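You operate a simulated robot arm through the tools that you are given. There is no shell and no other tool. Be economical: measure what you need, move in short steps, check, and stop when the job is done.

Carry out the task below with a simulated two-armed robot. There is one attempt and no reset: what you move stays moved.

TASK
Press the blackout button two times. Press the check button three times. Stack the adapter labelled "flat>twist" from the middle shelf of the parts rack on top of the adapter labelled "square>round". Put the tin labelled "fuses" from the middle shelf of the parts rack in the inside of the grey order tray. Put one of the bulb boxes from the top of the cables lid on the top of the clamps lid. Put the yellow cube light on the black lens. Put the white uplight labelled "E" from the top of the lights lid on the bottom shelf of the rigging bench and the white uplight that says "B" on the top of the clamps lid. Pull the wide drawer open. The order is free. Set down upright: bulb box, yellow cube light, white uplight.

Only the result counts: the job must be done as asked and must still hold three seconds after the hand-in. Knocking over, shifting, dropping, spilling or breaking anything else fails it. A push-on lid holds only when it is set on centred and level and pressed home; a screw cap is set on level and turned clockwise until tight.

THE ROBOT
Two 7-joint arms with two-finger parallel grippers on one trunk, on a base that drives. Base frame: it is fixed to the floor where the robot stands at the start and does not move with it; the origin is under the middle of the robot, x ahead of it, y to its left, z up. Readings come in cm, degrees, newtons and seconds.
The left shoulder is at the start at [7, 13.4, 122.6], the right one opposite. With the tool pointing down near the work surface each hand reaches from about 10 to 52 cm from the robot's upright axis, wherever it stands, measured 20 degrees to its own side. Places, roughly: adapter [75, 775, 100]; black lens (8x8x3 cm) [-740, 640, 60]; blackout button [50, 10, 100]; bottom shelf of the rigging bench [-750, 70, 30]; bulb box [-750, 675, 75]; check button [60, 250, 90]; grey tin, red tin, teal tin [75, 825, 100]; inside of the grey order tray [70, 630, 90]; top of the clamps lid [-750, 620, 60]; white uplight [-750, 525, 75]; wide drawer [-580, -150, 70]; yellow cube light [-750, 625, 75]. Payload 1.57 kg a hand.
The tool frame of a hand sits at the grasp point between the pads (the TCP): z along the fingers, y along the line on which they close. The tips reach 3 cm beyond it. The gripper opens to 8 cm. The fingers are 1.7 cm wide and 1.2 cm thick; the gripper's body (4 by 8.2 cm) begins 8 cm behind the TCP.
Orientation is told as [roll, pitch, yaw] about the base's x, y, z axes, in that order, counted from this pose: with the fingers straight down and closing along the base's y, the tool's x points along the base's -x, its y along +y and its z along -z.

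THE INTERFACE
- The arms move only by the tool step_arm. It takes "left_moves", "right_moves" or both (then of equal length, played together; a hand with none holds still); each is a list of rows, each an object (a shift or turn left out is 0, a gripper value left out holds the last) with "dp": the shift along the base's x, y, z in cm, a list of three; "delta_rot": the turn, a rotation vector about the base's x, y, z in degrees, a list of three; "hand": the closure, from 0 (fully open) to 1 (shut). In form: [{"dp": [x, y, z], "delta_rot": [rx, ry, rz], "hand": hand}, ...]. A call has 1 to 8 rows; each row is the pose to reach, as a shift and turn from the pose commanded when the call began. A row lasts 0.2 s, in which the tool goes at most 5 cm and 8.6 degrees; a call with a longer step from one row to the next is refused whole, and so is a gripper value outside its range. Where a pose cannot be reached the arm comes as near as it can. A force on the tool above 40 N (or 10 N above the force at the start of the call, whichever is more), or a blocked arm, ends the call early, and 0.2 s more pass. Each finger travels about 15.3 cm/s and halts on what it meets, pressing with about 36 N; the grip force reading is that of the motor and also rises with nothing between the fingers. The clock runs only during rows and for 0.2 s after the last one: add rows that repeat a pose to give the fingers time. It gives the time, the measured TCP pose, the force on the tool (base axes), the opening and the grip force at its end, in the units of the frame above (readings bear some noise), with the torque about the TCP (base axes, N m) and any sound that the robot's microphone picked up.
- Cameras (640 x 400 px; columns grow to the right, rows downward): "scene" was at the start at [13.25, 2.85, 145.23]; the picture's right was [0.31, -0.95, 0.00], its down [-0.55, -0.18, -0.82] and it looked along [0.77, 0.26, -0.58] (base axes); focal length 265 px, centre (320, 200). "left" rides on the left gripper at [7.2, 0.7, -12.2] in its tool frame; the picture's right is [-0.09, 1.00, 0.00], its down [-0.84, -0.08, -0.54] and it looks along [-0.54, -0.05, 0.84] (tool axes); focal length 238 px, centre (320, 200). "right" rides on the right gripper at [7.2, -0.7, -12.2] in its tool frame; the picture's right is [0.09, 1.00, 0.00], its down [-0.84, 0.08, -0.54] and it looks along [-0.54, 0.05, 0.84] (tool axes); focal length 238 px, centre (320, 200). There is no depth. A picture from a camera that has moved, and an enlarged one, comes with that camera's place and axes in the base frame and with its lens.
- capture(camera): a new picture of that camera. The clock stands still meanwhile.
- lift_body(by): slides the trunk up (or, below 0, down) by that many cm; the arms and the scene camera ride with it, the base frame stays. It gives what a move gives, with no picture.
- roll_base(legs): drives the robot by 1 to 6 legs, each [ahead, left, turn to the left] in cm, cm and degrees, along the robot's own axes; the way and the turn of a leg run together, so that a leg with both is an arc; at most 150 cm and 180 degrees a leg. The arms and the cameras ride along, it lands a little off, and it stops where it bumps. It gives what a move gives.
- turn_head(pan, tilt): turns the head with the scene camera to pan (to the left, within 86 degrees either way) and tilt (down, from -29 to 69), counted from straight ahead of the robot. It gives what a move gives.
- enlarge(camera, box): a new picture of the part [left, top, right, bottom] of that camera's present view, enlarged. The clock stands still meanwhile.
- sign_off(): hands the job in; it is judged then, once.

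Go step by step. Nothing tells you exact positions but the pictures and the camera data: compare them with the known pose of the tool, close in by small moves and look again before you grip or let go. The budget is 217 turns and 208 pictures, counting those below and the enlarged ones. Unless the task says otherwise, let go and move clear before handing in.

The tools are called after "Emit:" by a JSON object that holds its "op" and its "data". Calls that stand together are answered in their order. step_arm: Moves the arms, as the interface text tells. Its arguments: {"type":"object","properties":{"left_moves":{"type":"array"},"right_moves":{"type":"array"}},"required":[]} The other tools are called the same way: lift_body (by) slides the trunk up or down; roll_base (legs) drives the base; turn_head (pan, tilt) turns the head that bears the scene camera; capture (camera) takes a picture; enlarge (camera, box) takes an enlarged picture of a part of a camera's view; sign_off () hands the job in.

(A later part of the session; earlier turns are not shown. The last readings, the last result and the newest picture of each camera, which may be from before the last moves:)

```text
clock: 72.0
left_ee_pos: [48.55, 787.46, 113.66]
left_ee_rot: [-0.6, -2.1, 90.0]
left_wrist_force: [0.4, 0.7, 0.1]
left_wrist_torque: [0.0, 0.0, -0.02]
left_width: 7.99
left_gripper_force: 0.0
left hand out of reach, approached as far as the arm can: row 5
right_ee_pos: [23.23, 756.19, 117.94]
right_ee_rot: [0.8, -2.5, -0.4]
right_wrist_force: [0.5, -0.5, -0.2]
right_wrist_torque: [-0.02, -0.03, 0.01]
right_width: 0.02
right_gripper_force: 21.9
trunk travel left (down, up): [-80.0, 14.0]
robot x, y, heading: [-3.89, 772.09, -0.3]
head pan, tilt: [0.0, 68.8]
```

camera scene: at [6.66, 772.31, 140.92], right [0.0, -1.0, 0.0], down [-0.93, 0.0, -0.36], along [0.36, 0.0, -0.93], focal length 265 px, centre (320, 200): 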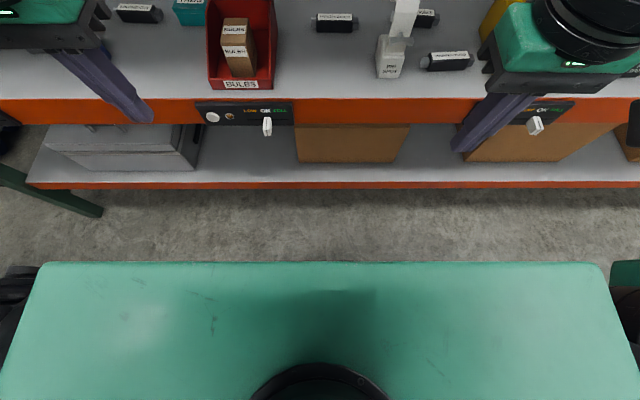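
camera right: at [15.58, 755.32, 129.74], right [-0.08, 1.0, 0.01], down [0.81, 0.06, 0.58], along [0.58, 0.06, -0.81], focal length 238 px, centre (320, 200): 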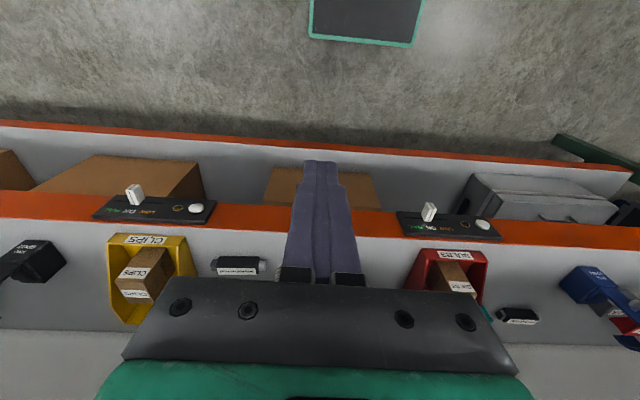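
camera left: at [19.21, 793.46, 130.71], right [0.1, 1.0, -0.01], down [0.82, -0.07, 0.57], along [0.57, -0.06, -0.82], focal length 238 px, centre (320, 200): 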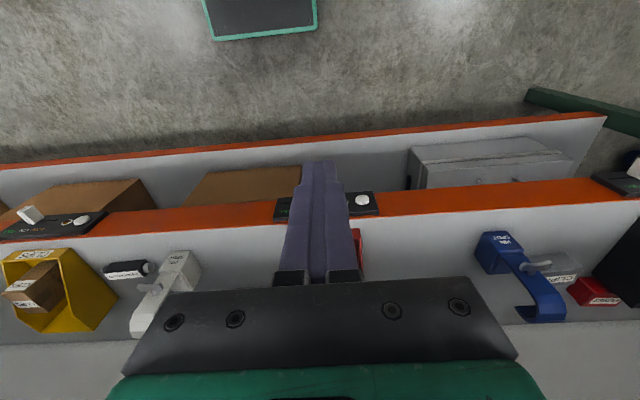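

With the tool at about shoulder height the hand reaches roughly 52 cm ahead of the axis, so I need a lower trunk and a closer stand. I'll pull both hands in, lower the trunk, and shift right of the pin spot.

Emit:
{"op": "step_arm", "data": {"left_moves": [{"dp": [-4.5, 0, 0]}, {"dp": [-9, 0, 0]}, {"dp": [-13.5, 0, 0]}, {"dp": [-18, 0, 1]}, {"dp": [-22, 0, 2]}, {"dp": [-26, 0, 3]}, {"dp": [-30, 0, 4]}], "right_moves": [{"dp": [-1, 0, 0]}, {"dp": [-2, 0, 0]}, {"dp": [-3, 0, 0]}, {"dp": [-4, 0, 0]}, {"dp": [-5, 0, 0]}, {"dp": [-6, 0, 0]}, {"dp": [-6, 0, 0]}]}}

Emit:
{"op": "lift_body", "data": {"by": -20}}

Emit:
{"op": "roll_base", "data": {"legs": [[0, -45, 0], [26, 0, 0]]}}

Emit:
{"op": "turn_head", "data": {"pan": 10, "tilt": 40}}

Emit:
{"op": "capture", "data": {"camera": "scene"}}

Emit:
{"op": "capture", "data": {"camera": "right"}}

```text
clock: 73.6
left_ee_pos: [19.31, 786.96, 118.79]
left_ee_rot: [-0.7, -2.2, 89.9]
left_wrist_force: [0.2, 0.0, 0.7]
left_wrist_torque: [0.02, -0.03, -0.01]
left_width: 7.98
left_gripper_force: 0.0
left hand out of reach, approached as far as the arm can: row 7
right_ee_pos: [16.89, 756.03, 118.02]
right_ee_rot: [1.0, -2.6, -0.8]
right_wrist_force: [-1.0, -0.1, -0.6]
right_wrist_torque: [0.01, 0.0, -0.02]
right_width: 0.0
right_gripper_force: 21.4
trunk travel left (down, up): [-80.0, 14.0]
robot x, y, heading: [-4.08, 771.99, -0.2]
head pan, tilt: [0.0, 68.8]
```

```text
clock: 75.8
left_ee_pos: [19.6, 787.04, 98.71]
left_ee_rot: [-0.5, -2.3, 90.0]
left_wrist_force: [-0.1, 0.1, -0.2]
left_wrist_torque: [-0.03, 0.02, -0.03]
left_width: 7.99
left_gripper_force: 0.1
right_ee_pos: [17.49, 756.22, 97.96]
right_ee_rot: [0.9, -2.4, -0.5]
right_wrist_force: [-0.3, 0.2, 0.1]
right_wrist_torque: [0.04, -0.02, 0.05]
right_width: 0.03
right_gripper_force: 21.0
trunk travel left (down, up): [-60.0, 34.0]
robot x, y, heading: [-3.53, 772.45, -0.1]
head pan, tilt: [0.0, 68.8]
```

```text
clock: 79.9
left_ee_pos: [45.55, 742.01, 98.82]
left_ee_rot: [-0.6, -2.0, 89.8]
left_wrist_force: [-0.5, -0.4, -0.3]
left_wrist_torque: [0.0, -0.01, 0.0]
left_width: 8.0
left_gripper_force: 0.1
right_ee_pos: [43.21, 711.05, 97.91]
right_ee_rot: [0.9, -2.4, -0.7]
right_wrist_force: [-0.2, -0.3, -0.3]
right_wrist_torque: [-0.01, 0.01, -0.02]
right_width: 0.01
right_gripper_force: 21.2
trunk travel left (down, up): [-60.0, 34.0]
robot x, y, heading: [22.38, 726.98, -0.5]
head pan, tilt: [0.0, 68.8]
```

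```text
clock: 80.9
left_ee_pos: [45.53, 742.05, 98.75]
left_ee_rot: [-0.7, -2.2, 89.7]
left_wrist_force: [-0.4, -0.3, -0.6]
left_wrist_torque: [0.01, 0.01, 0.0]
left_width: 8.02
left_gripper_force: 0.0
right_ee_pos: [43.24, 711.06, 98.04]
right_ee_rot: [0.9, -2.5, -0.7]
right_wrist_force: [-0.2, 0.4, 0.5]
right_wrist_torque: [0.02, 0.01, 0.02]
right_width: 0.03
right_gripper_force: 20.7
trunk travel left (down, up): [-60.0, 34.0]
robot x, y, heading: [22.1, 727.48, 0.0]
head pan, tilt: [10.0, 40.0]
```

```text
180 pictures are left
camera scene: at [35.35, 728.77, 124.53], right [0.17, -0.99, 0.0], down [-0.63, -0.11, -0.77], along [0.75, 0.13, -0.64], focal length 265 px, centre (320, 200)
```

scene: 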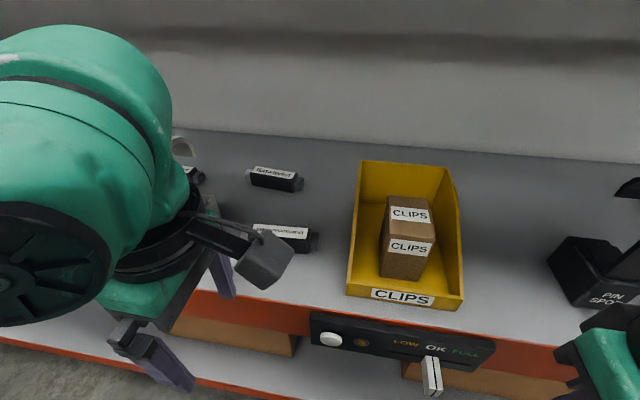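

```text
179 pictures are left
camera right: at [35.48, 710.31, 109.78], right [-0.08, 1.0, 0.01], down [0.81, 0.06, 0.58], along [0.58, 0.06, -0.81], focal length 238 px, centre (320, 200)
```

right: 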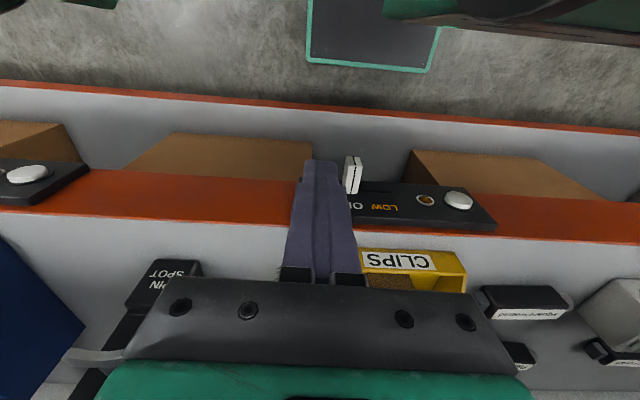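

The trunk is low enough now. I'll read the rear adapter's label and measure both from here.

Emit:
{"op": "enlarge", "data": {"camera": "scene", "box": [230, 150, 350, 225]}}

Emit:
{"op": "enlarge", "data": {"camera": "scene", "box": [230, 200, 350, 275]}}

```text
5.33 times, centred on (290, 188) of scene
camera zoom: at [35.35, 728.77, 124.53], right [0.17, -0.99, 0.0], down [-0.63, -0.11, -0.77], along [0.75, 0.13, -0.64], focal length 1412 px, centre (480, 267)
```

zoom: 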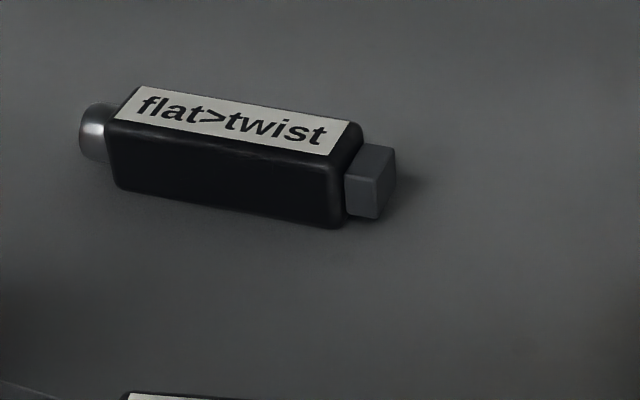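

```text
5.33 times, centred on (290, 238) of scene
camera zoom: at [35.35, 728.77, 124.53], right [0.17, -0.99, 0.0], down [-0.63, -0.11, -0.77], along [0.75, 0.13, -0.64], focal length 1412 px, centre (480, 0)
```

zoom: 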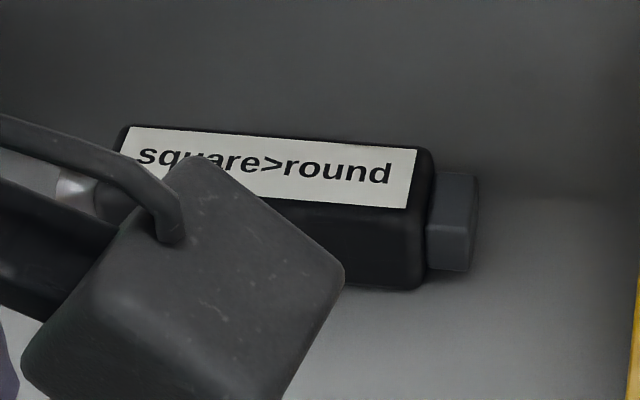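

That is "flat>twist", lying at about [83.2, 748], and "square>round" is at about [65.8, 741.2]. I'll creep forward a few centimetres to gain reach.

Emit:
{"op": "roll_base", "data": {"legs": [[5.5, 0, 0]]}}

Emit:
{"op": "capture", "data": {"camera": "right"}}

```text
clock: 81.8
left_ee_pos: [51.06, 741.97, 98.69]
left_ee_rot: [-0.5, -2.2, 89.7]
left_wrist_force: [0.6, 0.2, -0.3]
left_wrist_torque: [0.01, -0.01, 0.03]
left_width: 7.99
left_gripper_force: 0.1
right_ee_pos: [48.66, 711.05, 97.91]
right_ee_rot: [0.9, -2.6, -0.7]
right_wrist_force: [0.5, -0.2, 0.8]
right_wrist_torque: [-0.01, -0.01, 0.03]
right_width: 0.0
right_gripper_force: 21.5
trunk travel left (down, up): [-60.0, 34.0]
robot x, y, heading: [27.57, 727.4, -0.4]
head pan, tilt: [10.0, 40.0]
```

```text
176 pictures are left
camera right: at [40.92, 710.28, 109.79], right [-0.08, 1.0, 0.01], down [0.81, 0.06, 0.58], along [0.58, 0.06, -0.81], focal length 238 px, centre (320, 200)
```

right: 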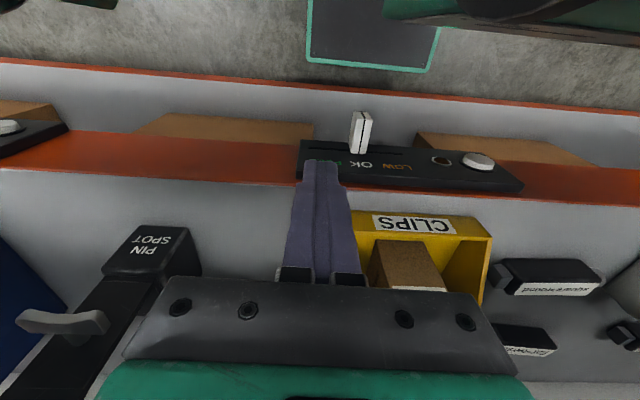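

Still a small gap to the lower shelf. Now I'll reach in with the left hand along y≈742, clear of the pin spot, and see how far it gets.

Emit:
{"op": "step_arm", "data": {"left_moves": [{"dp": [4.5, 0, 1]}, {"dp": [9, 0, 2]}, {"dp": [13.5, 0, 2]}, {"dp": [18, 0, 2]}, {"dp": [22, 0, 2]}, {"dp": [26, 0, 1]}, {"dp": [29, 2, 0]}, {"dp": [32, 5, 0]}]}}

Emit:
{"op": "capture", "data": {"camera": "left"}}

Emit:
{"op": "capture", "data": {"camera": "scene"}}

```text
clock: 83.6
left_ee_pos: [81.91, 747.48, 98.33]
left_ee_rot: [-0.7, -2.1, 89.7]
left_wrist_force: [0.3, 0.4, -0.1]
left_wrist_torque: [-0.01, 0.02, -0.04]
left_width: 8.0
left_gripper_force: 0.0
left hand out of reach, approached as far as the arm can: row 8
right_ee_pos: [48.66, 711.1, 98.03]
right_ee_rot: [0.8, -2.5, -0.7]
right_wrist_force: [0.8, -0.7, 0.7]
right_wrist_torque: [-0.02, 0.03, 0.0]
right_width: 0.02
right_gripper_force: 21.3
trunk travel left (down, up): [-60.0, 34.0]
robot x, y, heading: [27.58, 726.99, -0.2]
head pan, tilt: [10.0, 40.0]
```

```text
175 pictures are left
camera left: at [81.11, 739.99, 110.31], right [-1.0, 0.1, -0.01], down [0.07, 0.82, 0.57], along [0.06, 0.57, -0.82], focal length 238 px, centre (320, 200)
```

left: 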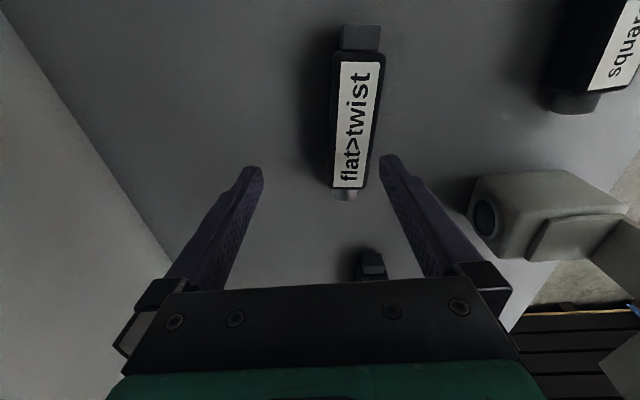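

```text
174 pictures are left
camera scene: at [40.87, 728.82, 124.53], right [0.17, -0.99, 0.0], down [-0.63, -0.11, -0.77], along [0.76, 0.13, -0.64], focal length 265 px, centre (320, 200)
```

scene: 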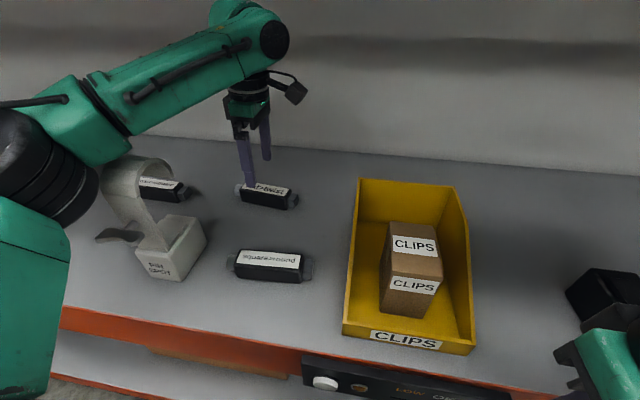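

Two-view measurement now puts "flat>twist" at about [79.3, 745.4] with its top at z≈93.5, turned about -5.5°. I'll line the fingers up over it first.

Emit:
{"op": "step_arm", "data": {"left_moves": [{"dp": [-2, -1, 0], "delta_rot": [0, 0, -3]}, {"dp": [-3.8, -1.6, -1], "delta_rot": [0, 0, -5.5]}, {"dp": [-3.8, -1.6, -1], "delta_rot": [0, 0, -5.5]}]}}

Emit:
{"op": "capture", "data": {"camera": "left"}}

Emit:
{"op": "enlarge", "data": {"camera": "scene", "box": [190, 100, 350, 200]}}

```text
clock: 84.4
left_ee_pos: [78.15, 745.78, 97.38]
left_ee_rot: [-0.6, -2.2, 84.2]
left_wrist_force: [0.1, 0.6, -0.2]
left_wrist_torque: [-0.02, 0.01, 0.02]
left_width: 8.0
left_gripper_force: 0.1
right_ee_pos: [48.77, 711.09, 97.93]
right_ee_rot: [0.9, -2.5, -0.7]
right_wrist_force: [0.7, -0.5, 0.6]
right_wrist_torque: [0.01, 0.01, -0.01]
right_width: 0.0
right_gripper_force: 21.8
trunk travel left (down, up): [-60.0, 34.0]
robot x, y, heading: [27.71, 727.15, -0.1]
head pan, tilt: [10.0, 40.0]
```

```text
173 pictures are left
camera left: at [76.65, 738.42, 109.33], right [-0.98, 0.19, -0.01], down [0.15, 0.8, 0.57], along [0.12, 0.56, -0.82], focal length 238 px, centre (320, 200)
```

left: 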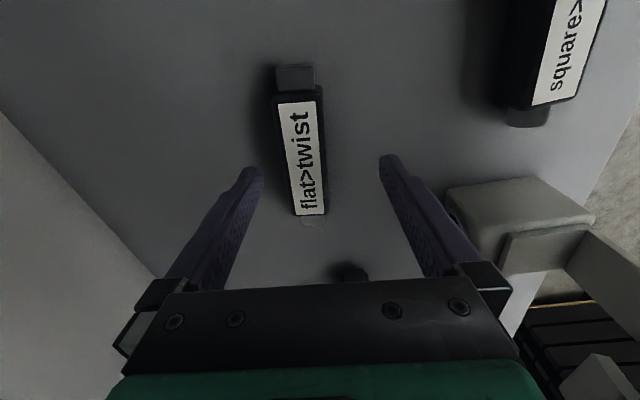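

```text
4.00 times, centred on (270, 150) of scene
camera zoom: at [40.92, 728.72, 124.52], right [0.17, -0.99, 0.0], down [-0.63, -0.11, -0.77], along [0.75, 0.13, -0.64], focal length 1059 px, centre (520, 400)
```

zoom: 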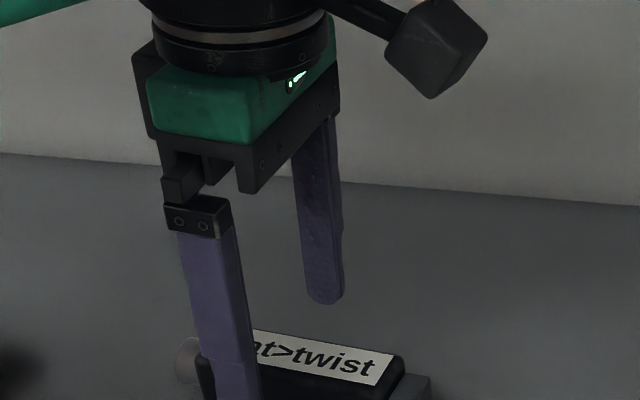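

The adapter's yaw matches the fingers. I'll shift 1.3 cm in x and go down in small steps.

Emit:
{"op": "step_arm", "data": {"left_moves": [{"dp": [1.3, -0.3, 0]}, {"dp": [1.3, -0.3, -1.5]}, {"dp": [1.3, -0.3, -2.6]}, {"dp": [1.3, -0.3, -3.3]}, {"dp": [1.3, -0.3, -3.3]}]}}

Emit:
{"op": "capture", "data": {"camera": "left"}}

Emit:
{"op": "enlarge", "data": {"camera": "scene", "box": [190, 130, 350, 230]}}

```text
clock: 85.6
left_ee_pos: [79.42, 745.64, 94.14]
left_ee_rot: [-0.6, -2.2, 84.3]
left_wrist_force: [0.0, -0.5, -0.2]
left_wrist_torque: [-0.01, 0.04, -0.01]
left_width: 8.02
left_gripper_force: 0.0
right_ee_pos: [48.72, 711.1, 98.02]
right_ee_rot: [0.9, -2.5, -0.7]
right_wrist_force: [0.5, 0.5, 0.6]
right_wrist_torque: [-0.01, 0.06, -0.01]
right_width: 0.0
right_gripper_force: 21.9
trunk travel left (down, up): [-60.0, 34.0]
robot x, y, heading: [27.29, 727.33, -0.4]
head pan, tilt: [10.0, 40.0]
```

```text
171 pictures are left
camera left: at [77.89, 738.14, 106.04], right [-0.98, 0.19, -0.01], down [0.15, 0.8, 0.57], along [0.12, 0.56, -0.82], focal length 238 px, centre (320, 200)
```

left: 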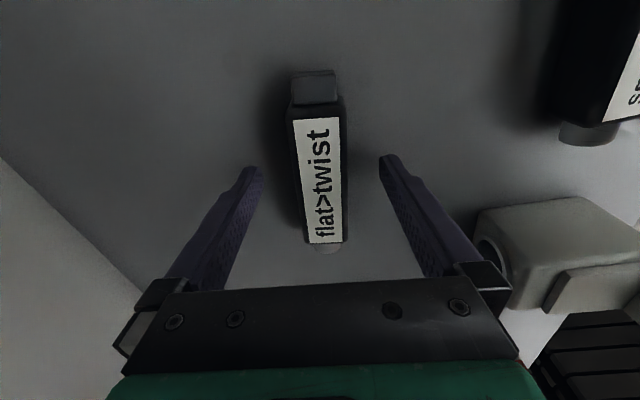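

```text
4.00 times, centred on (270, 180) of scene
camera zoom: at [40.86, 728.75, 124.53], right [0.17, -0.99, 0.0], down [-0.63, -0.11, -0.77], along [0.76, 0.13, -0.64], focal length 1059 px, centre (520, 280)
```

zoom: 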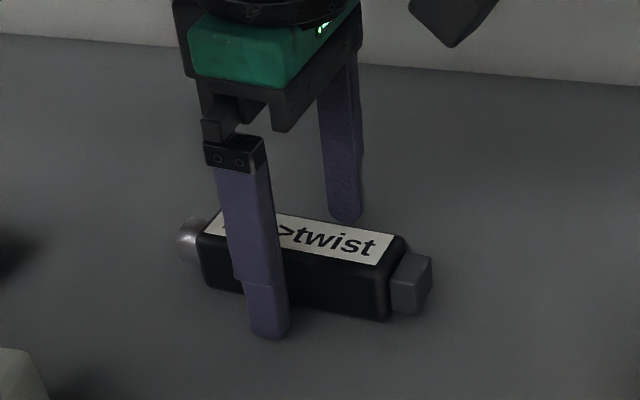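

The fingers straddle the adapter at its centre. Closing now.

Emit:
{"op": "step_arm", "data": {"left_moves": [{"dp": [0.1, -0.2, -0.2], "hand": 1}, {"dp": [0.1, -0.2, -0.2], "hand": 1}, {"dp": [0.1, -0.2, -0.2], "hand": 1}]}}

Emit:
{"op": "step_arm", "data": {"left_moves": [{"dp": [0, 0, 1]}, {"dp": [0, 0, 4]}, {"dp": [0, 0, 7]}, {"dp": [0, 0, 7]}]}}

Emit:
{"op": "capture", "data": {"camera": "left"}}

Emit:
{"op": "capture", "data": {"camera": "scene"}}

```text
clock: 86.4
left_ee_pos: [79.48, 745.44, 93.93]
left_ee_rot: [-0.6, -2.2, 84.2]
left_wrist_force: [0.8, 1.0, 6.0]
left_wrist_torque: [0.06, 0.11, -0.05]
left_width: 3.36
left_gripper_force: 35.8
right_ee_pos: [48.64, 711.03, 97.97]
right_ee_rot: [0.9, -2.6, -0.7]
right_wrist_force: [0.3, -0.4, 0.0]
right_wrist_torque: [-0.02, -0.01, 0.02]
right_width: 0.0
right_gripper_force: 20.9
trunk travel left (down, up): [-60.0, 34.0]
robot x, y, heading: [27.62, 727.19, -0.3]
head pan, tilt: [10.0, 40.0]
```

```text
clock: 87.4
left_ee_pos: [79.56, 745.34, 100.87]
left_ee_rot: [-0.6, -2.2, 84.2]
left_wrist_force: [0.0, -0.6, -1.6]
left_wrist_torque: [-0.05, -0.01, 0.06]
left_width: 3.32
left_gripper_force: 36.1
right_ee_pos: [48.75, 711.08, 97.99]
right_ee_rot: [0.9, -2.5, -0.8]
right_wrist_force: [0.2, -0.1, -0.6]
right_wrist_torque: [0.02, 0.0, -0.03]
right_width: 0.0
right_gripper_force: 21.5
trunk travel left (down, up): [-60.0, 34.0]
robot x, y, heading: [26.97, 727.22, -0.5]
head pan, tilt: [10.0, 40.0]
```

```text
169 pictures are left
camera left: at [78.05, 737.96, 112.84], right [-0.98, 0.19, -0.01], down [0.15, 0.8, 0.57], along [0.12, 0.56, -0.82], focal length 238 px, centre (320, 200)
```

left: 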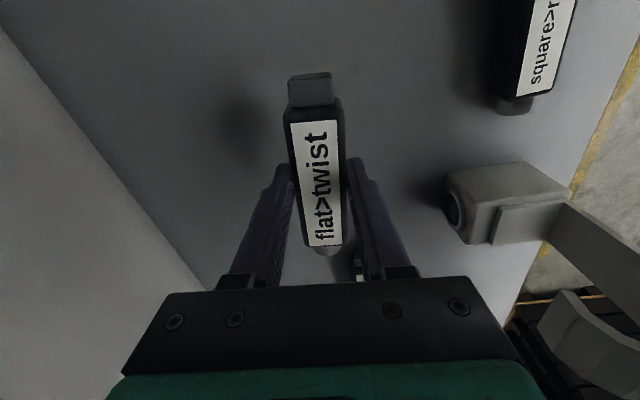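

```text
168 pictures are left
camera scene: at [40.89, 728.75, 124.53], right [0.17, -0.99, 0.0], down [-0.63, -0.11, -0.77], along [0.76, 0.13, -0.64], focal length 265 px, centre (320, 200)
```

scene: 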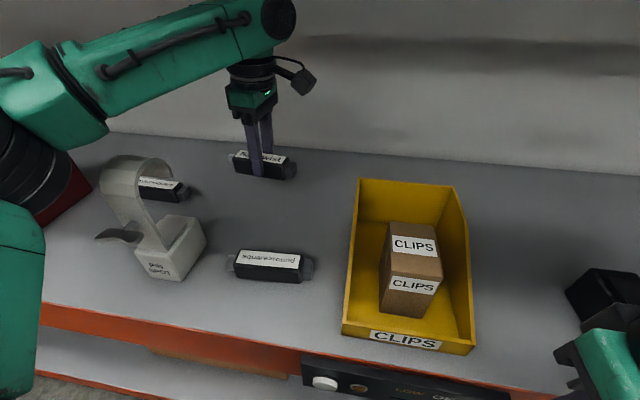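

Adapter is held (3.3 cm wide). Now I'll carry it back over "square>round", turning it to match.

Emit:
{"op": "step_arm", "data": {"left_moves": [{"dp": [-3, -1, 1], "delta_rot": [0, 0, 1.5]}, {"dp": [-6, -2, 1], "delta_rot": [0, 0, 3]}, {"dp": [-9, -3, 1], "delta_rot": [0, 0, 4.5]}, {"dp": [-12, -4, 1], "delta_rot": [0, 0, 6]}, {"dp": [-15, -5, 1], "delta_rot": [0, 0, 8]}, {"dp": [-16.8, -5.5, 1], "delta_rot": [0, 0, 9.4]}, {"dp": [-16.8, -5.5, 1], "delta_rot": [0, 0, 9.4]}]}}

Emit:
{"op": "capture", "data": {"camera": "left"}}

Emit:
{"op": "capture", "data": {"camera": "scene"}}

Emit:
{"op": "capture", "data": {"camera": "right"}}

```text
clock: 89.0
left_ee_pos: [62.66, 739.96, 101.92]
left_ee_rot: [-0.5, -2.1, 93.6]
left_wrist_force: [0.8, 0.0, -1.3]
left_wrist_torque: [-0.02, 0.03, 0.0]
left_width: 3.34
left_gripper_force: 36.3
right_ee_pos: [48.58, 710.95, 97.95]
right_ee_rot: [0.9, -2.5, -0.6]
right_wrist_force: [0.1, -0.7, 0.2]
right_wrist_torque: [-0.01, 0.02, -0.03]
right_width: 0.02
right_gripper_force: 21.1
trunk travel left (down, up): [-60.0, 34.0]
robot x, y, heading: [27.41, 727.07, -0.4]
head pan, tilt: [10.0, 40.0]
```

```text
167 pictures are left
camera left: at [62.48, 732.31, 113.87], right [-1.0, 0.03, -0.01], down [0.02, 0.82, 0.57], along [0.02, 0.57, -0.82], focal length 238 px, centre (320, 200)
```

left: 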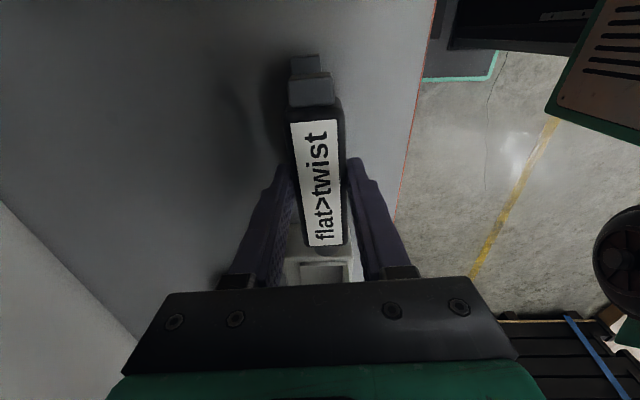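

```text
166 pictures are left
camera scene: at [40.93, 728.76, 124.52], right [0.17, -0.99, 0.0], down [-0.63, -0.11, -0.77], along [0.75, 0.13, -0.64], focal length 265 px, centre (320, 200)
```

scene: 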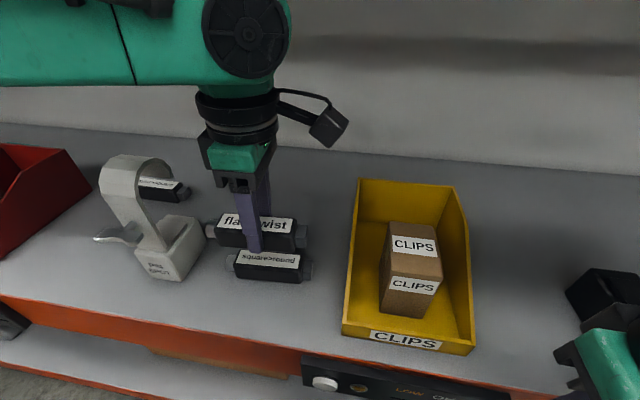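

```text
165 pictures are left
camera right: at [41.03, 710.29, 109.77], right [-0.08, 1.0, 0.01], down [0.81, 0.06, 0.58], along [0.58, 0.06, -0.82], focal length 238 px, centre (320, 200)
```

right: 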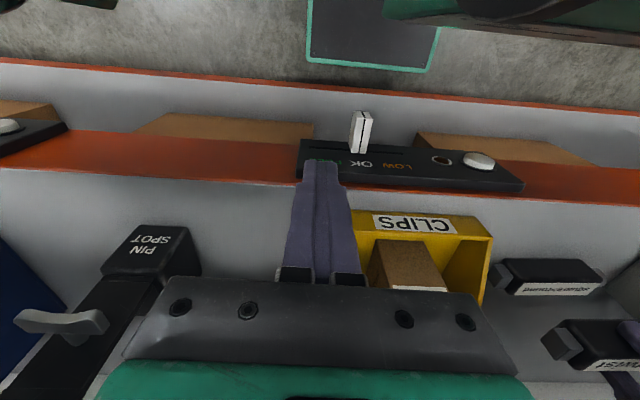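

The adapter hangs close above "square>round". I'll zoom in to compare the alignment of the two.

Emit:
{"op": "enlarge", "data": {"camera": "scene", "box": [195, 200, 335, 288]}}

Emit:
{"op": "enlarge", "data": {"camera": "left", "box": [230, 30, 390, 130]}}

Emit:
{"op": "enlarge", "data": {"camera": "right", "box": [480, 240, 640, 340]}}

```text
4.55 times, centred on (265, 244) of scene
camera zoom: at [40.93, 728.76, 124.52], right [0.17, -0.99, 0.0], down [-0.63, -0.11, -0.77], along [0.75, 0.13, -0.64], focal length 1204 px, centre (570, 0)
```

zoom: 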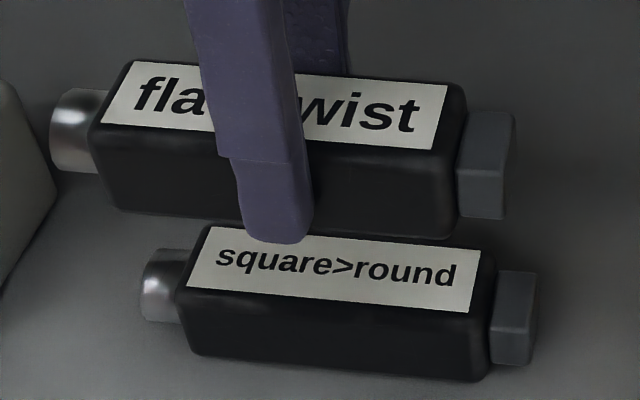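

```text
4.00 times, centred on (310, 80) of left
camera zoom: at [62.48, 732.31, 113.87], right [-1.0, 0.03, -0.01], down [0.02, 0.82, 0.57], along [0.02, 0.57, -0.82], focal length 953 px, centre (360, 680)
```

zoom: 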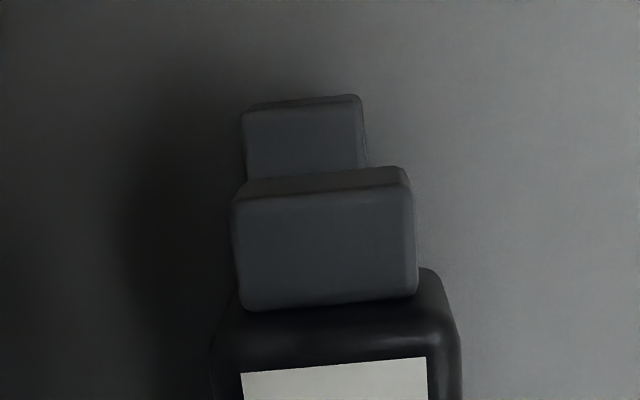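

```text
4.00 times, centred on (560, 290) of right
camera zoom: at [41.03, 710.29, 109.77], right [-0.08, 1.0, 0.01], down [0.81, 0.06, 0.58], along [0.58, 0.06, -0.82], focal length 953 px, centre (-640, -160)
```

zoom: 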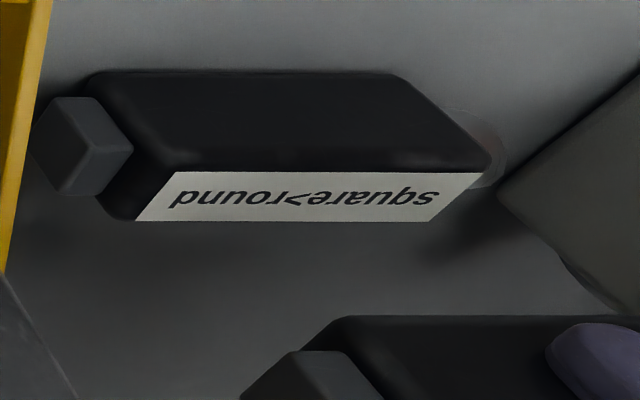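

The held adapter is about 0.5 cm short in x and 0.4 cm too far in y. I'll correct that while lowering to just above contact.

Emit:
{"op": "step_arm", "data": {"left_moves": [{"dp": [0.5, -0.4, -1.5]}, {"dp": [0.5, -0.4, -3]}, {"dp": [0.5, -0.4, -3.8]}, {"dp": [0.5, -0.4, -3.8]}]}}

Emit:
{"op": "enlarge", "data": {"camera": "scene", "box": [195, 200, 335, 288]}}

Emit:
{"op": "enlarge", "data": {"camera": "left", "box": [230, 30, 390, 130]}}

Emit:
{"op": "enlarge", "data": {"camera": "right", "box": [480, 240, 640, 340]}}

```text
clock: 90.0
left_ee_pos: [63.2, 739.59, 98.11]
left_ee_rot: [-0.8, -2.1, 93.6]
left_wrist_force: [0.0, 0.2, -1.4]
left_wrist_torque: [-0.02, 0.01, 0.04]
left_width: 3.32
left_gripper_force: 35.8
right_ee_pos: [48.69, 711.15, 97.93]
right_ee_rot: [0.9, -2.5, -0.7]
right_wrist_force: [0.6, 0.3, 0.2]
right_wrist_torque: [-0.01, 0.0, 0.0]
right_width: 0.02
right_gripper_force: 21.2
trunk travel left (down, up): [-60.0, 34.0]
robot x, y, heading: [27.53, 727.52, -0.5]
head pan, tilt: [10.0, 40.0]
```

```text
4.55 times, centred on (265, 244) of scene
camera zoom: at [40.88, 728.74, 124.53], right [0.17, -0.99, 0.0], down [-0.63, -0.11, -0.77], along [0.76, 0.13, -0.64], focal length 1204 px, centre (570, 0)
```

zoom: 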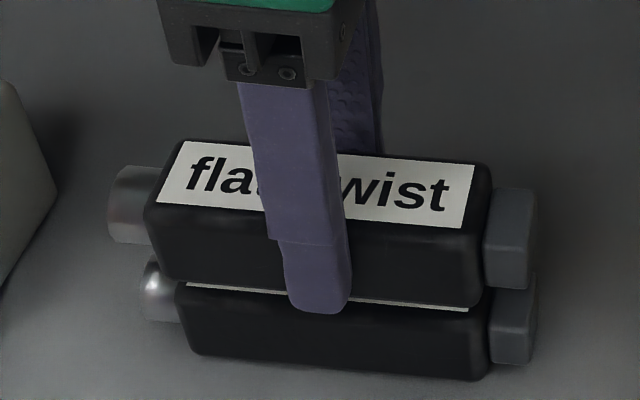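

```text
4.00 times, centred on (310, 80) of left
camera zoom: at [62.99, 731.85, 110.09], right [-1.0, 0.03, -0.01], down [0.02, 0.82, 0.57], along [0.02, 0.57, -0.82], focal length 953 px, centre (360, 680)
```

zoom: 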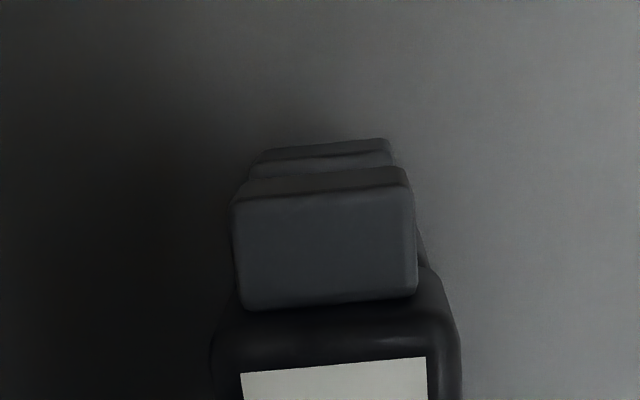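

```text
4.00 times, centred on (560, 290) of right
camera zoom: at [40.99, 710.27, 109.77], right [-0.08, 1.0, 0.01], down [0.81, 0.06, 0.58], along [0.58, 0.06, -0.81], focal length 953 px, centre (-640, -160)
```

zoom: 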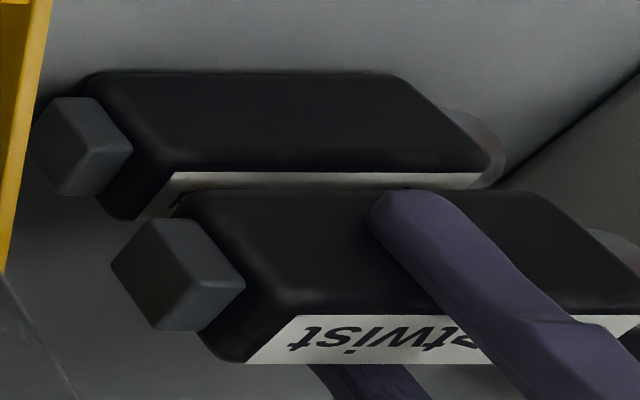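

Alignment is now within a millimetre or two. I'll lower gently until contact.

Emit:
{"op": "step_arm", "data": {"left_moves": [{"dp": [0, 0, -0.3]}, {"dp": [0, 0, -0.6]}, {"dp": [0, 0, -0.8]}, {"dp": [0, 0, -0.8]}]}}

Emit:
{"op": "enlarge", "data": {"camera": "scene", "box": [195, 200, 335, 288]}}

```text
clock: 91.0
left_ee_pos: [63.14, 739.53, 97.39]
left_ee_rot: [-0.7, -2.0, 93.6]
left_wrist_force: [0.7, 0.1, 2.0]
left_wrist_torque: [-0.08, 0.03, -0.02]
left_width: 3.34
left_gripper_force: 35.9
right_ee_pos: [48.71, 711.06, 97.88]
right_ee_rot: [0.9, -2.5, -0.7]
right_wrist_force: [0.0, 0.3, -0.1]
right_wrist_torque: [-0.04, 0.0, 0.01]
right_width: 0.0
right_gripper_force: 21.6
trunk travel left (down, up): [-60.0, 34.0]
robot x, y, heading: [27.52, 727.41, -0.3]
head pan, tilt: [10.0, 40.0]
```

```text
4.55 times, centred on (265, 244) of scene
camera zoom: at [40.86, 728.75, 124.54], right [0.17, -0.99, 0.0], down [-0.63, -0.11, -0.77], along [0.76, 0.13, -0.64], focal length 1204 px, centre (570, 0)
```

zoom: 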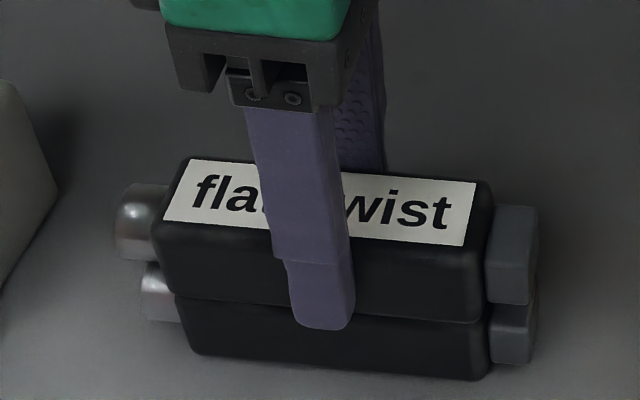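

Contact felt (about 3 N). Settling a hair more, then releasing and rising straight up.

Emit:
{"op": "step_arm", "data": {"left_moves": [{"dp": [0, 0, -0.1]}, {"dp": [0, 0, -0.1], "hand": 0.4}, {"dp": [0, 0, -0.1], "hand": 0.4}, {"dp": [0, 0, 2], "hand": 0.4}, {"dp": [0, 0, 5], "hand": 0.4}, {"dp": [0, 0, 8], "hand": 0.4}]}}

Emit:
{"op": "capture", "data": {"camera": "scene"}}

Emit:
{"op": "capture", "data": {"camera": "left"}}

```text
clock: 92.4
left_ee_pos: [63.2, 739.52, 105.35]
left_ee_rot: [-0.6, -2.1, 93.6]
left_wrist_force: [0.0, 0.2, -0.1]
left_wrist_torque: [0.0, -0.02, 0.0]
left_width: 4.82
left_gripper_force: 0.1
right_ee_pos: [48.71, 711.02, 97.99]
right_ee_rot: [0.9, -2.5, -0.7]
right_wrist_force: [0.7, -0.3, -0.1]
right_wrist_torque: [-0.03, 0.01, 0.0]
right_width: 0.01
right_gripper_force: 20.8
trunk travel left (down, up): [-60.0, 34.0]
robot x, y, heading: [27.67, 726.94, -0.4]
head pan, tilt: [10.0, 40.0]
```

```text
157 pictures are left
camera scene: at [40.85, 728.73, 124.53], right [0.17, -0.99, 0.0], down [-0.63, -0.11, -0.77], along [0.76, 0.13, -0.64], focal length 265 px, centre (320, 200)
```

scene: 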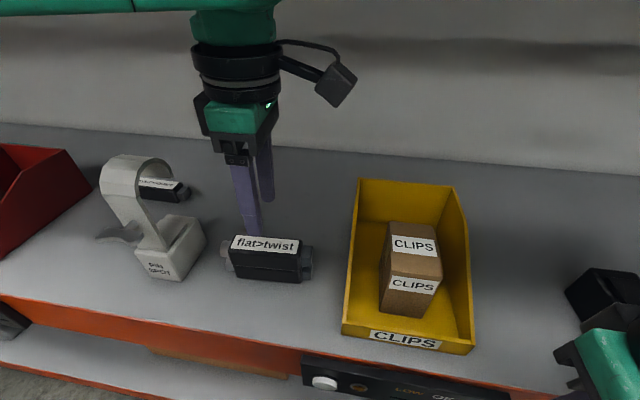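

```text
156 pictures are left
camera left: at [62.91, 731.84, 117.26], right [-1.0, 0.03, -0.01], down [0.02, 0.82, 0.57], along [0.02, 0.57, -0.82], focal length 238 px, centre (320, 200)
```

left: 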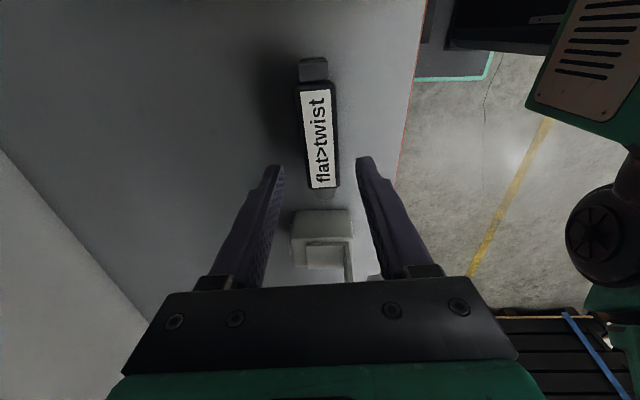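

The stack stands neatly. I'll withdraw the left hand, back out, and drive left to find the tins.

Emit:
{"op": "step_arm", "data": {"left_moves": [{"dp": [-2, 0, 1]}, {"dp": [-6, 0, 1]}, {"dp": [-10, 0, 1]}, {"dp": [-14, 0, 1]}, {"dp": [-16, 0, 1]}]}}

Emit:
{"op": "roll_base", "data": {"legs": [[-23, 0, 0], [0, 88, 0]]}}

Emit:
{"op": "turn_head", "data": {"pan": 5, "tilt": 25}}

Emit:
{"op": "capture", "data": {"camera": "scene"}}

```text
clock: 93.6
left_ee_pos: [48.5, 739.8, 106.14]
left_ee_rot: [-0.4, -2.2, 93.6]
left_wrist_force: [-1.1, -0.6, -0.1]
left_wrist_torque: [0.03, 0.0, 0.07]
left_width: 4.81
left_gripper_force: 0.1
left hand out of reach, approached as far as the arm can: row 5
right_ee_pos: [48.62, 711.12, 98.05]
right_ee_rot: [0.9, -2.5, -0.7]
right_wrist_force: [0.7, -0.1, 0.5]
right_wrist_torque: [0.0, 0.01, -0.03]
right_width: 0.03
right_gripper_force: 21.5
trunk travel left (down, up): [-60.0, 34.0]
robot x, y, heading: [27.81, 727.37, -0.2]
head pan, tilt: [10.0, 40.0]
```

```text
clock: 99.6
left_ee_pos: [26.28, 828.09, 106.24]
left_ee_rot: [-0.7, -2.2, 93.5]
left_wrist_force: [-0.7, -1.0, -0.1]
left_wrist_torque: [-0.01, 0.03, 0.01]
left_width: 4.78
left_gripper_force: 0.1
right_ee_pos: [26.25, 799.31, 97.98]
right_ee_rot: [0.9, -2.5, -0.8]
right_wrist_force: [-0.5, -0.6, -0.1]
right_wrist_torque: [-0.01, -0.02, 0.01]
right_width: 0.0
right_gripper_force: 21.6
trunk travel left (down, up): [-60.0, 34.0]
robot x, y, heading: [5.37, 815.28, -0.5]
head pan, tilt: [10.0, 40.0]
```

```text
clock: 100.4
left_ee_pos: [26.2, 828.1, 106.13]
left_ee_rot: [-0.1, -2.3, 93.7]
left_wrist_force: [0.1, 1.1, -0.3]
left_wrist_torque: [0.0, -0.03, 0.01]
left_width: 4.79
left_gripper_force: 0.1
right_ee_pos: [26.29, 799.28, 97.91]
right_ee_rot: [1.0, -2.6, -0.8]
right_wrist_force: [-1.1, 0.3, 0.3]
right_wrist_torque: [0.01, -0.04, 0.01]
right_width: 0.0
right_gripper_force: 21.3
trunk travel left (down, up): [-60.0, 34.0]
robot x, y, heading: [5.51, 815.7, -0.2]
head pan, tilt: [5.0, 25.0]
```

```text
155 pictures are left
camera scene: at [19.15, 817.25, 126.73], right [0.19, -0.98, 0.0], down [-0.43, -0.08, -0.9], along [0.88, 0.17, -0.44], focal length 265 px, centre (320, 200)
```

scene: 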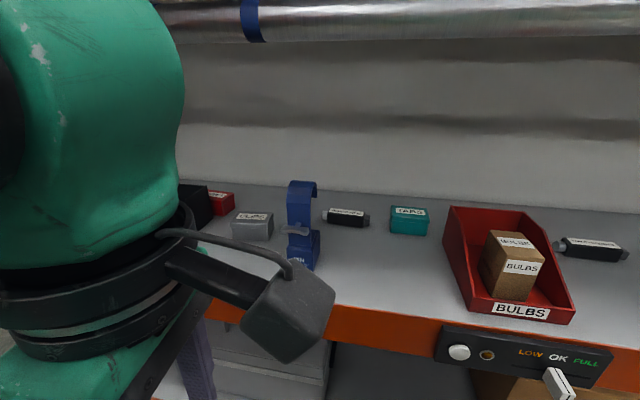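

The grey and red tins are visible at the left. I'll read their labels.

Emit:
{"op": "enlarge", "data": {"camera": "scene", "box": [170, 170, 330, 270]}}

Emit:
{"op": "capture", "data": {"camera": "right"}}

```text
4.00 times, centred on (250, 220) of scene
camera zoom: at [19.15, 817.25, 126.73], right [0.19, -0.98, 0.0], down [-0.43, -0.08, -0.9], along [0.88, 0.17, -0.44], focal length 1059 px, centre (600, 120)
```

zoom: 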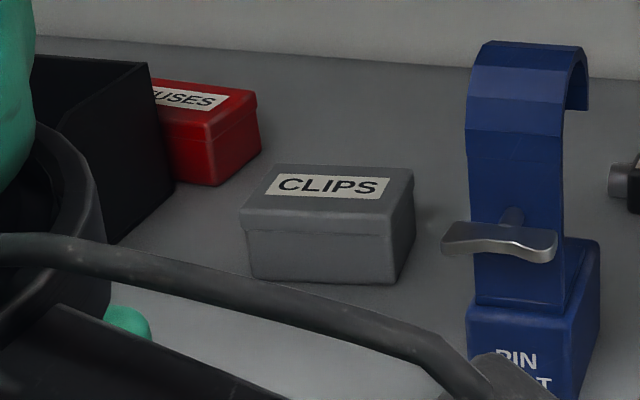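

```text
153 pictures are left
camera right: at [18.59, 798.45, 109.78], right [-0.08, 1.0, 0.01], down [0.81, 0.06, 0.58], along [0.58, 0.06, -0.81], focal length 238 px, centre (320, 200)
```

right: 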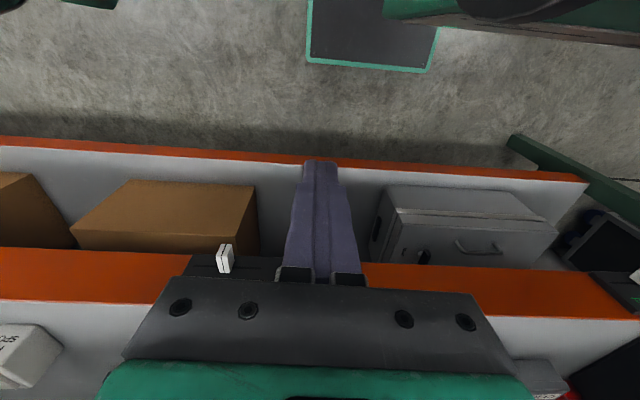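

The red tin is "FUSES", partly hidden behind a black box. I'll move further left for a better view.

Emit:
{"op": "roll_base", "data": {"legs": [[0, 30, 0]]}}

Emit:
{"op": "turn_head", "data": {"pan": -5, "tilt": 30}}

Emit:
{"op": "capture", "data": {"camera": "scene"}}

Emit:
{"op": "capture", "data": {"camera": "right"}}

```text
clock: 102.4
left_ee_pos: [26.55, 857.62, 106.05]
left_ee_rot: [-0.2, -2.3, 93.7]
left_wrist_force: [0.0, 0.4, -1.2]
left_wrist_torque: [-0.01, -0.02, -0.01]
left_width: 4.78
left_gripper_force: 0.1
right_ee_pos: [26.64, 828.73, 97.92]
right_ee_rot: [0.9, -2.5, -0.8]
right_wrist_force: [0.0, 0.4, -0.2]
right_wrist_torque: [0.01, -0.04, 0.02]
right_width: 0.0
right_gripper_force: 21.3
trunk travel left (down, up): [-60.0, 34.0]
robot x, y, heading: [5.62, 845.3, -0.1]
head pan, tilt: [5.0, 25.0]
```

```text
clock: 103.1
left_ee_pos: [26.55, 857.78, 105.86]
left_ee_rot: [0.3, -2.4, 93.9]
left_wrist_force: [0.1, 0.3, -0.2]
left_wrist_torque: [0.01, -0.03, 0.0]
left_width: 4.81
left_gripper_force: 0.1
right_ee_pos: [26.52, 828.91, 97.92]
right_ee_rot: [0.9, -2.6, -0.8]
right_wrist_force: [0.0, 0.2, 1.1]
right_wrist_torque: [0.02, -0.02, -0.03]
right_width: 0.01
right_gripper_force: 21.3
trunk travel left (down, up): [-60.0, 34.0]
robot x, y, heading: [5.68, 844.94, -0.5]
head pan, tilt: [-5.0, 30.0]
```

```text
152 pictures are left
camera scene: at [19.45, 846.57, 126.81], right [0.16, -0.99, 0.0], down [-0.42, -0.07, -0.9], along [0.89, 0.14, -0.43], focal length 265 px, centre (320, 200)
```

scene: 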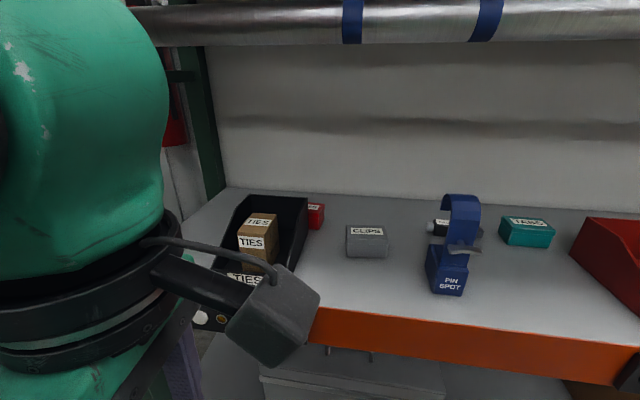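

```text
151 pictures are left
camera right: at [18.82, 828.07, 109.78], right [-0.08, 1.0, 0.01], down [0.81, 0.06, 0.58], along [0.58, 0.05, -0.81], focal length 238 px, centre (320, 200)
```

right: 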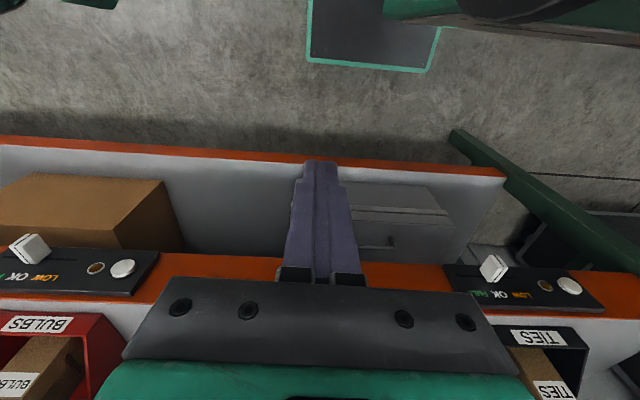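

The head did not reach the commanded direction: the folded left arm seems to press against it. I'll move the left hand outwards to free it.

Emit:
{"op": "step_arm", "data": {"left_moves": [{"dp": [2, 3, 0]}, {"dp": [4, 6, -2]}, {"dp": [6, 9, -4]}, {"dp": [8, 12, -6]}, {"dp": [8, 14, -6]}]}}

Emit:
{"op": "turn_head", "data": {"pan": 0, "tilt": 32}}

Emit:
{"op": "capture", "data": {"camera": "scene"}}

```text
clock: 104.3
left_ee_pos: [34.44, 871.62, 100.12]
left_ee_rot: [-0.3, -2.2, 93.6]
left_wrist_force: [0.3, 0.7, 0.4]
left_wrist_torque: [-0.03, 0.03, -0.01]
left_width: 4.8
left_gripper_force: 0.1
right_ee_pos: [26.41, 828.98, 97.97]
right_ee_rot: [0.9, -2.6, -0.8]
right_wrist_force: [-0.7, 0.7, -0.2]
right_wrist_torque: [-0.01, -0.04, 0.0]
right_width: 0.0
right_gripper_force: 21.5
trunk travel left (down, up): [-60.0, 34.0]
robot x, y, heading: [5.67, 844.95, -0.5]
head pan, tilt: [-5.0, 30.0]
```

```text
clock: 105.0
left_ee_pos: [34.53, 871.7, 100.11]
left_ee_rot: [-0.2, -2.2, 93.7]
left_wrist_force: [0.2, 0.2, 0.2]
left_wrist_torque: [0.0, 0.02, -0.02]
left_width: 4.8
left_gripper_force: 0.1
right_ee_pos: [26.45, 828.74, 97.88]
right_ee_rot: [1.0, -2.4, -0.7]
right_wrist_force: [-0.3, 0.6, 0.2]
right_wrist_torque: [-0.03, 0.0, -0.02]
right_width: 0.0
right_gripper_force: 21.1
trunk travel left (down, up): [-60.0, 34.0]
robot x, y, heading: [5.47, 845.01, -0.6]
head pan, tilt: [0.0, 32.0]
```

```text
150 pictures are left
camera scene: at [19.32, 845.03, 125.75], right [-0.01, -1.0, 0.0], down [-0.53, 0.0, -0.85], along [0.85, -0.01, -0.53], focal length 265 px, centre (320, 200)
```

scene: 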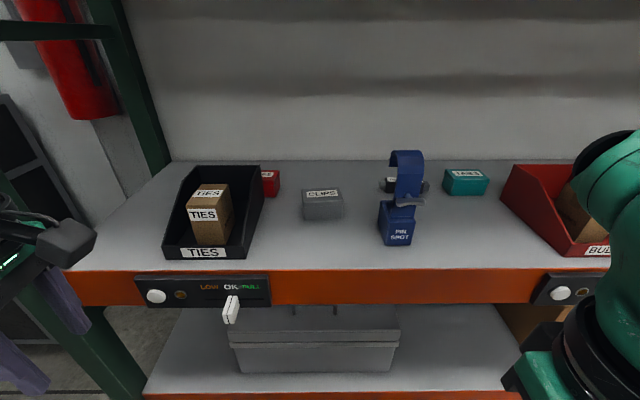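

Clear view now: the red FUSES tin is right beside the black TIES bin, at about [78, 857]. I'll tuck the left hand in slightly and drive forward.

Emit:
{"op": "step_arm", "data": {"left_moves": [{"dp": [-2, -4, 0]}, {"dp": [-4, -8, 0]}, {"dp": [-6, -12, 0]}, {"dp": [-6, -14, 0]}]}}

Emit:
{"op": "roll_base", "data": {"legs": [[21.5, 0, 0]]}}

Emit:
{"op": "step_arm", "data": {"left_moves": [{"dp": [3, -2, 3], "hand": 0}, {"dp": [6, -4, 6]}, {"dp": [9, -4, 9]}, {"dp": [13, -4, 10]}, {"dp": [17, -4, 10]}, {"dp": [21, -3, 10]}, {"dp": [24, -3, 10]}]}}

Emit:
{"op": "capture", "data": {"camera": "left"}}

Emit:
{"op": "capture", "data": {"camera": "scene"}}

```text
clock: 106.0
left_ee_pos: [28.55, 857.6, 99.93]
left_ee_rot: [0.0, -2.2, 93.7]
left_wrist_force: [0.6, -0.6, 0.3]
left_wrist_torque: [-0.01, -0.02, 0.03]
left_width: 4.81
left_gripper_force: 0.0
right_ee_pos: [26.58, 828.81, 97.99]
right_ee_rot: [0.9, -2.4, -0.9]
right_wrist_force: [-0.6, -0.3, -0.1]
right_wrist_torque: [-0.01, 0.01, 0.01]
right_width: 0.04
right_gripper_force: 21.4
trunk travel left (down, up): [-60.0, 34.0]
robot x, y, heading: [5.09, 844.89, -0.3]
head pan, tilt: [0.0, 32.0]
```

```text
clock: 107.6
left_ee_pos: [49.89, 857.52, 99.93]
left_ee_rot: [-0.3, -2.3, 93.7]
left_wrist_force: [-0.5, -0.2, -0.4]
left_wrist_torque: [-0.02, 0.0, -0.03]
left_width: 4.82
left_gripper_force: 0.0
right_ee_pos: [47.88, 828.73, 98.04]
right_ee_rot: [0.9, -2.5, -0.8]
right_wrist_force: [-0.4, 0.6, -0.1]
right_wrist_torque: [0.0, -0.03, -0.01]
right_width: 0.02
right_gripper_force: 21.1
trunk travel left (down, up): [-60.0, 34.0]
robot x, y, heading: [27.03, 844.87, -0.4]
head pan, tilt: [0.0, 32.0]
```

```text
clock: 108.7
left_ee_pos: [61.18, 853.3, 106.04]
left_ee_rot: [1.9, -11.3, 86.4]
left_wrist_force: [1.8, -1.7, -0.4]
left_wrist_torque: [0.19, 0.22, 0.07]
left_width: 7.99
left_gripper_force: 0.1
left hand out of reach, approached as far as the arm can: row 5
right_ee_pos: [49.06, 828.37, 97.95]
right_ee_rot: [1.3, -1.8, -0.5]
right_wrist_force: [2.7, -1.7, -0.5]
right_wrist_torque: [0.16, 0.18, 0.01]
right_width: 0.02
right_gripper_force: 21.6
trunk travel left (down, up): [-60.0, 34.0]
robot x, y, heading: [26.44, 845.31, -0.4]
head pan, tilt: [0.0, 32.0]
stopped in row 5 (left hand): the arm was blocked; the commanded pose is now the measured one
```

```text
149 pictures are left
camera left: at [60.35, 843.93, 116.64], right [-0.99, 0.15, 0.05], down [0.14, 0.71, 0.69], along [0.07, 0.69, -0.72], focal length 238 px, centre (320, 200)
```

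left: 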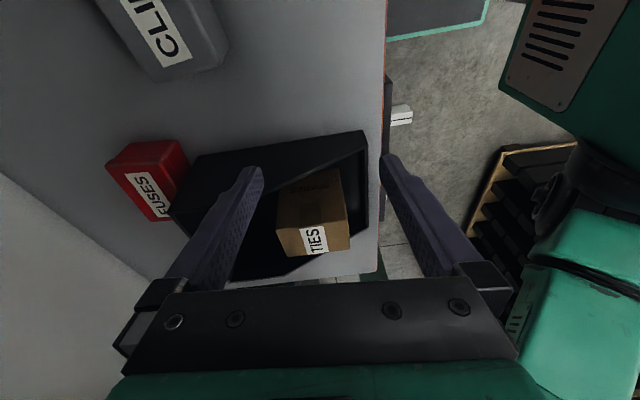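

```text
148 pictures are left
camera scene: at [42.06, 844.31, 125.85], right [0.0, -1.0, -0.01], down [-0.54, 0.01, -0.84], along [0.84, 0.0, -0.54], focal length 265 px, centre (320, 200)
```

scene: 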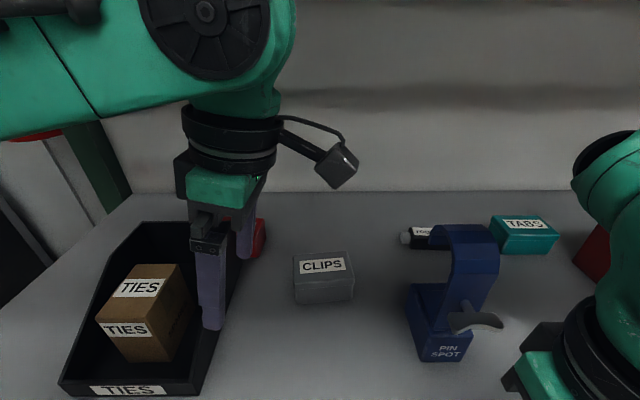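

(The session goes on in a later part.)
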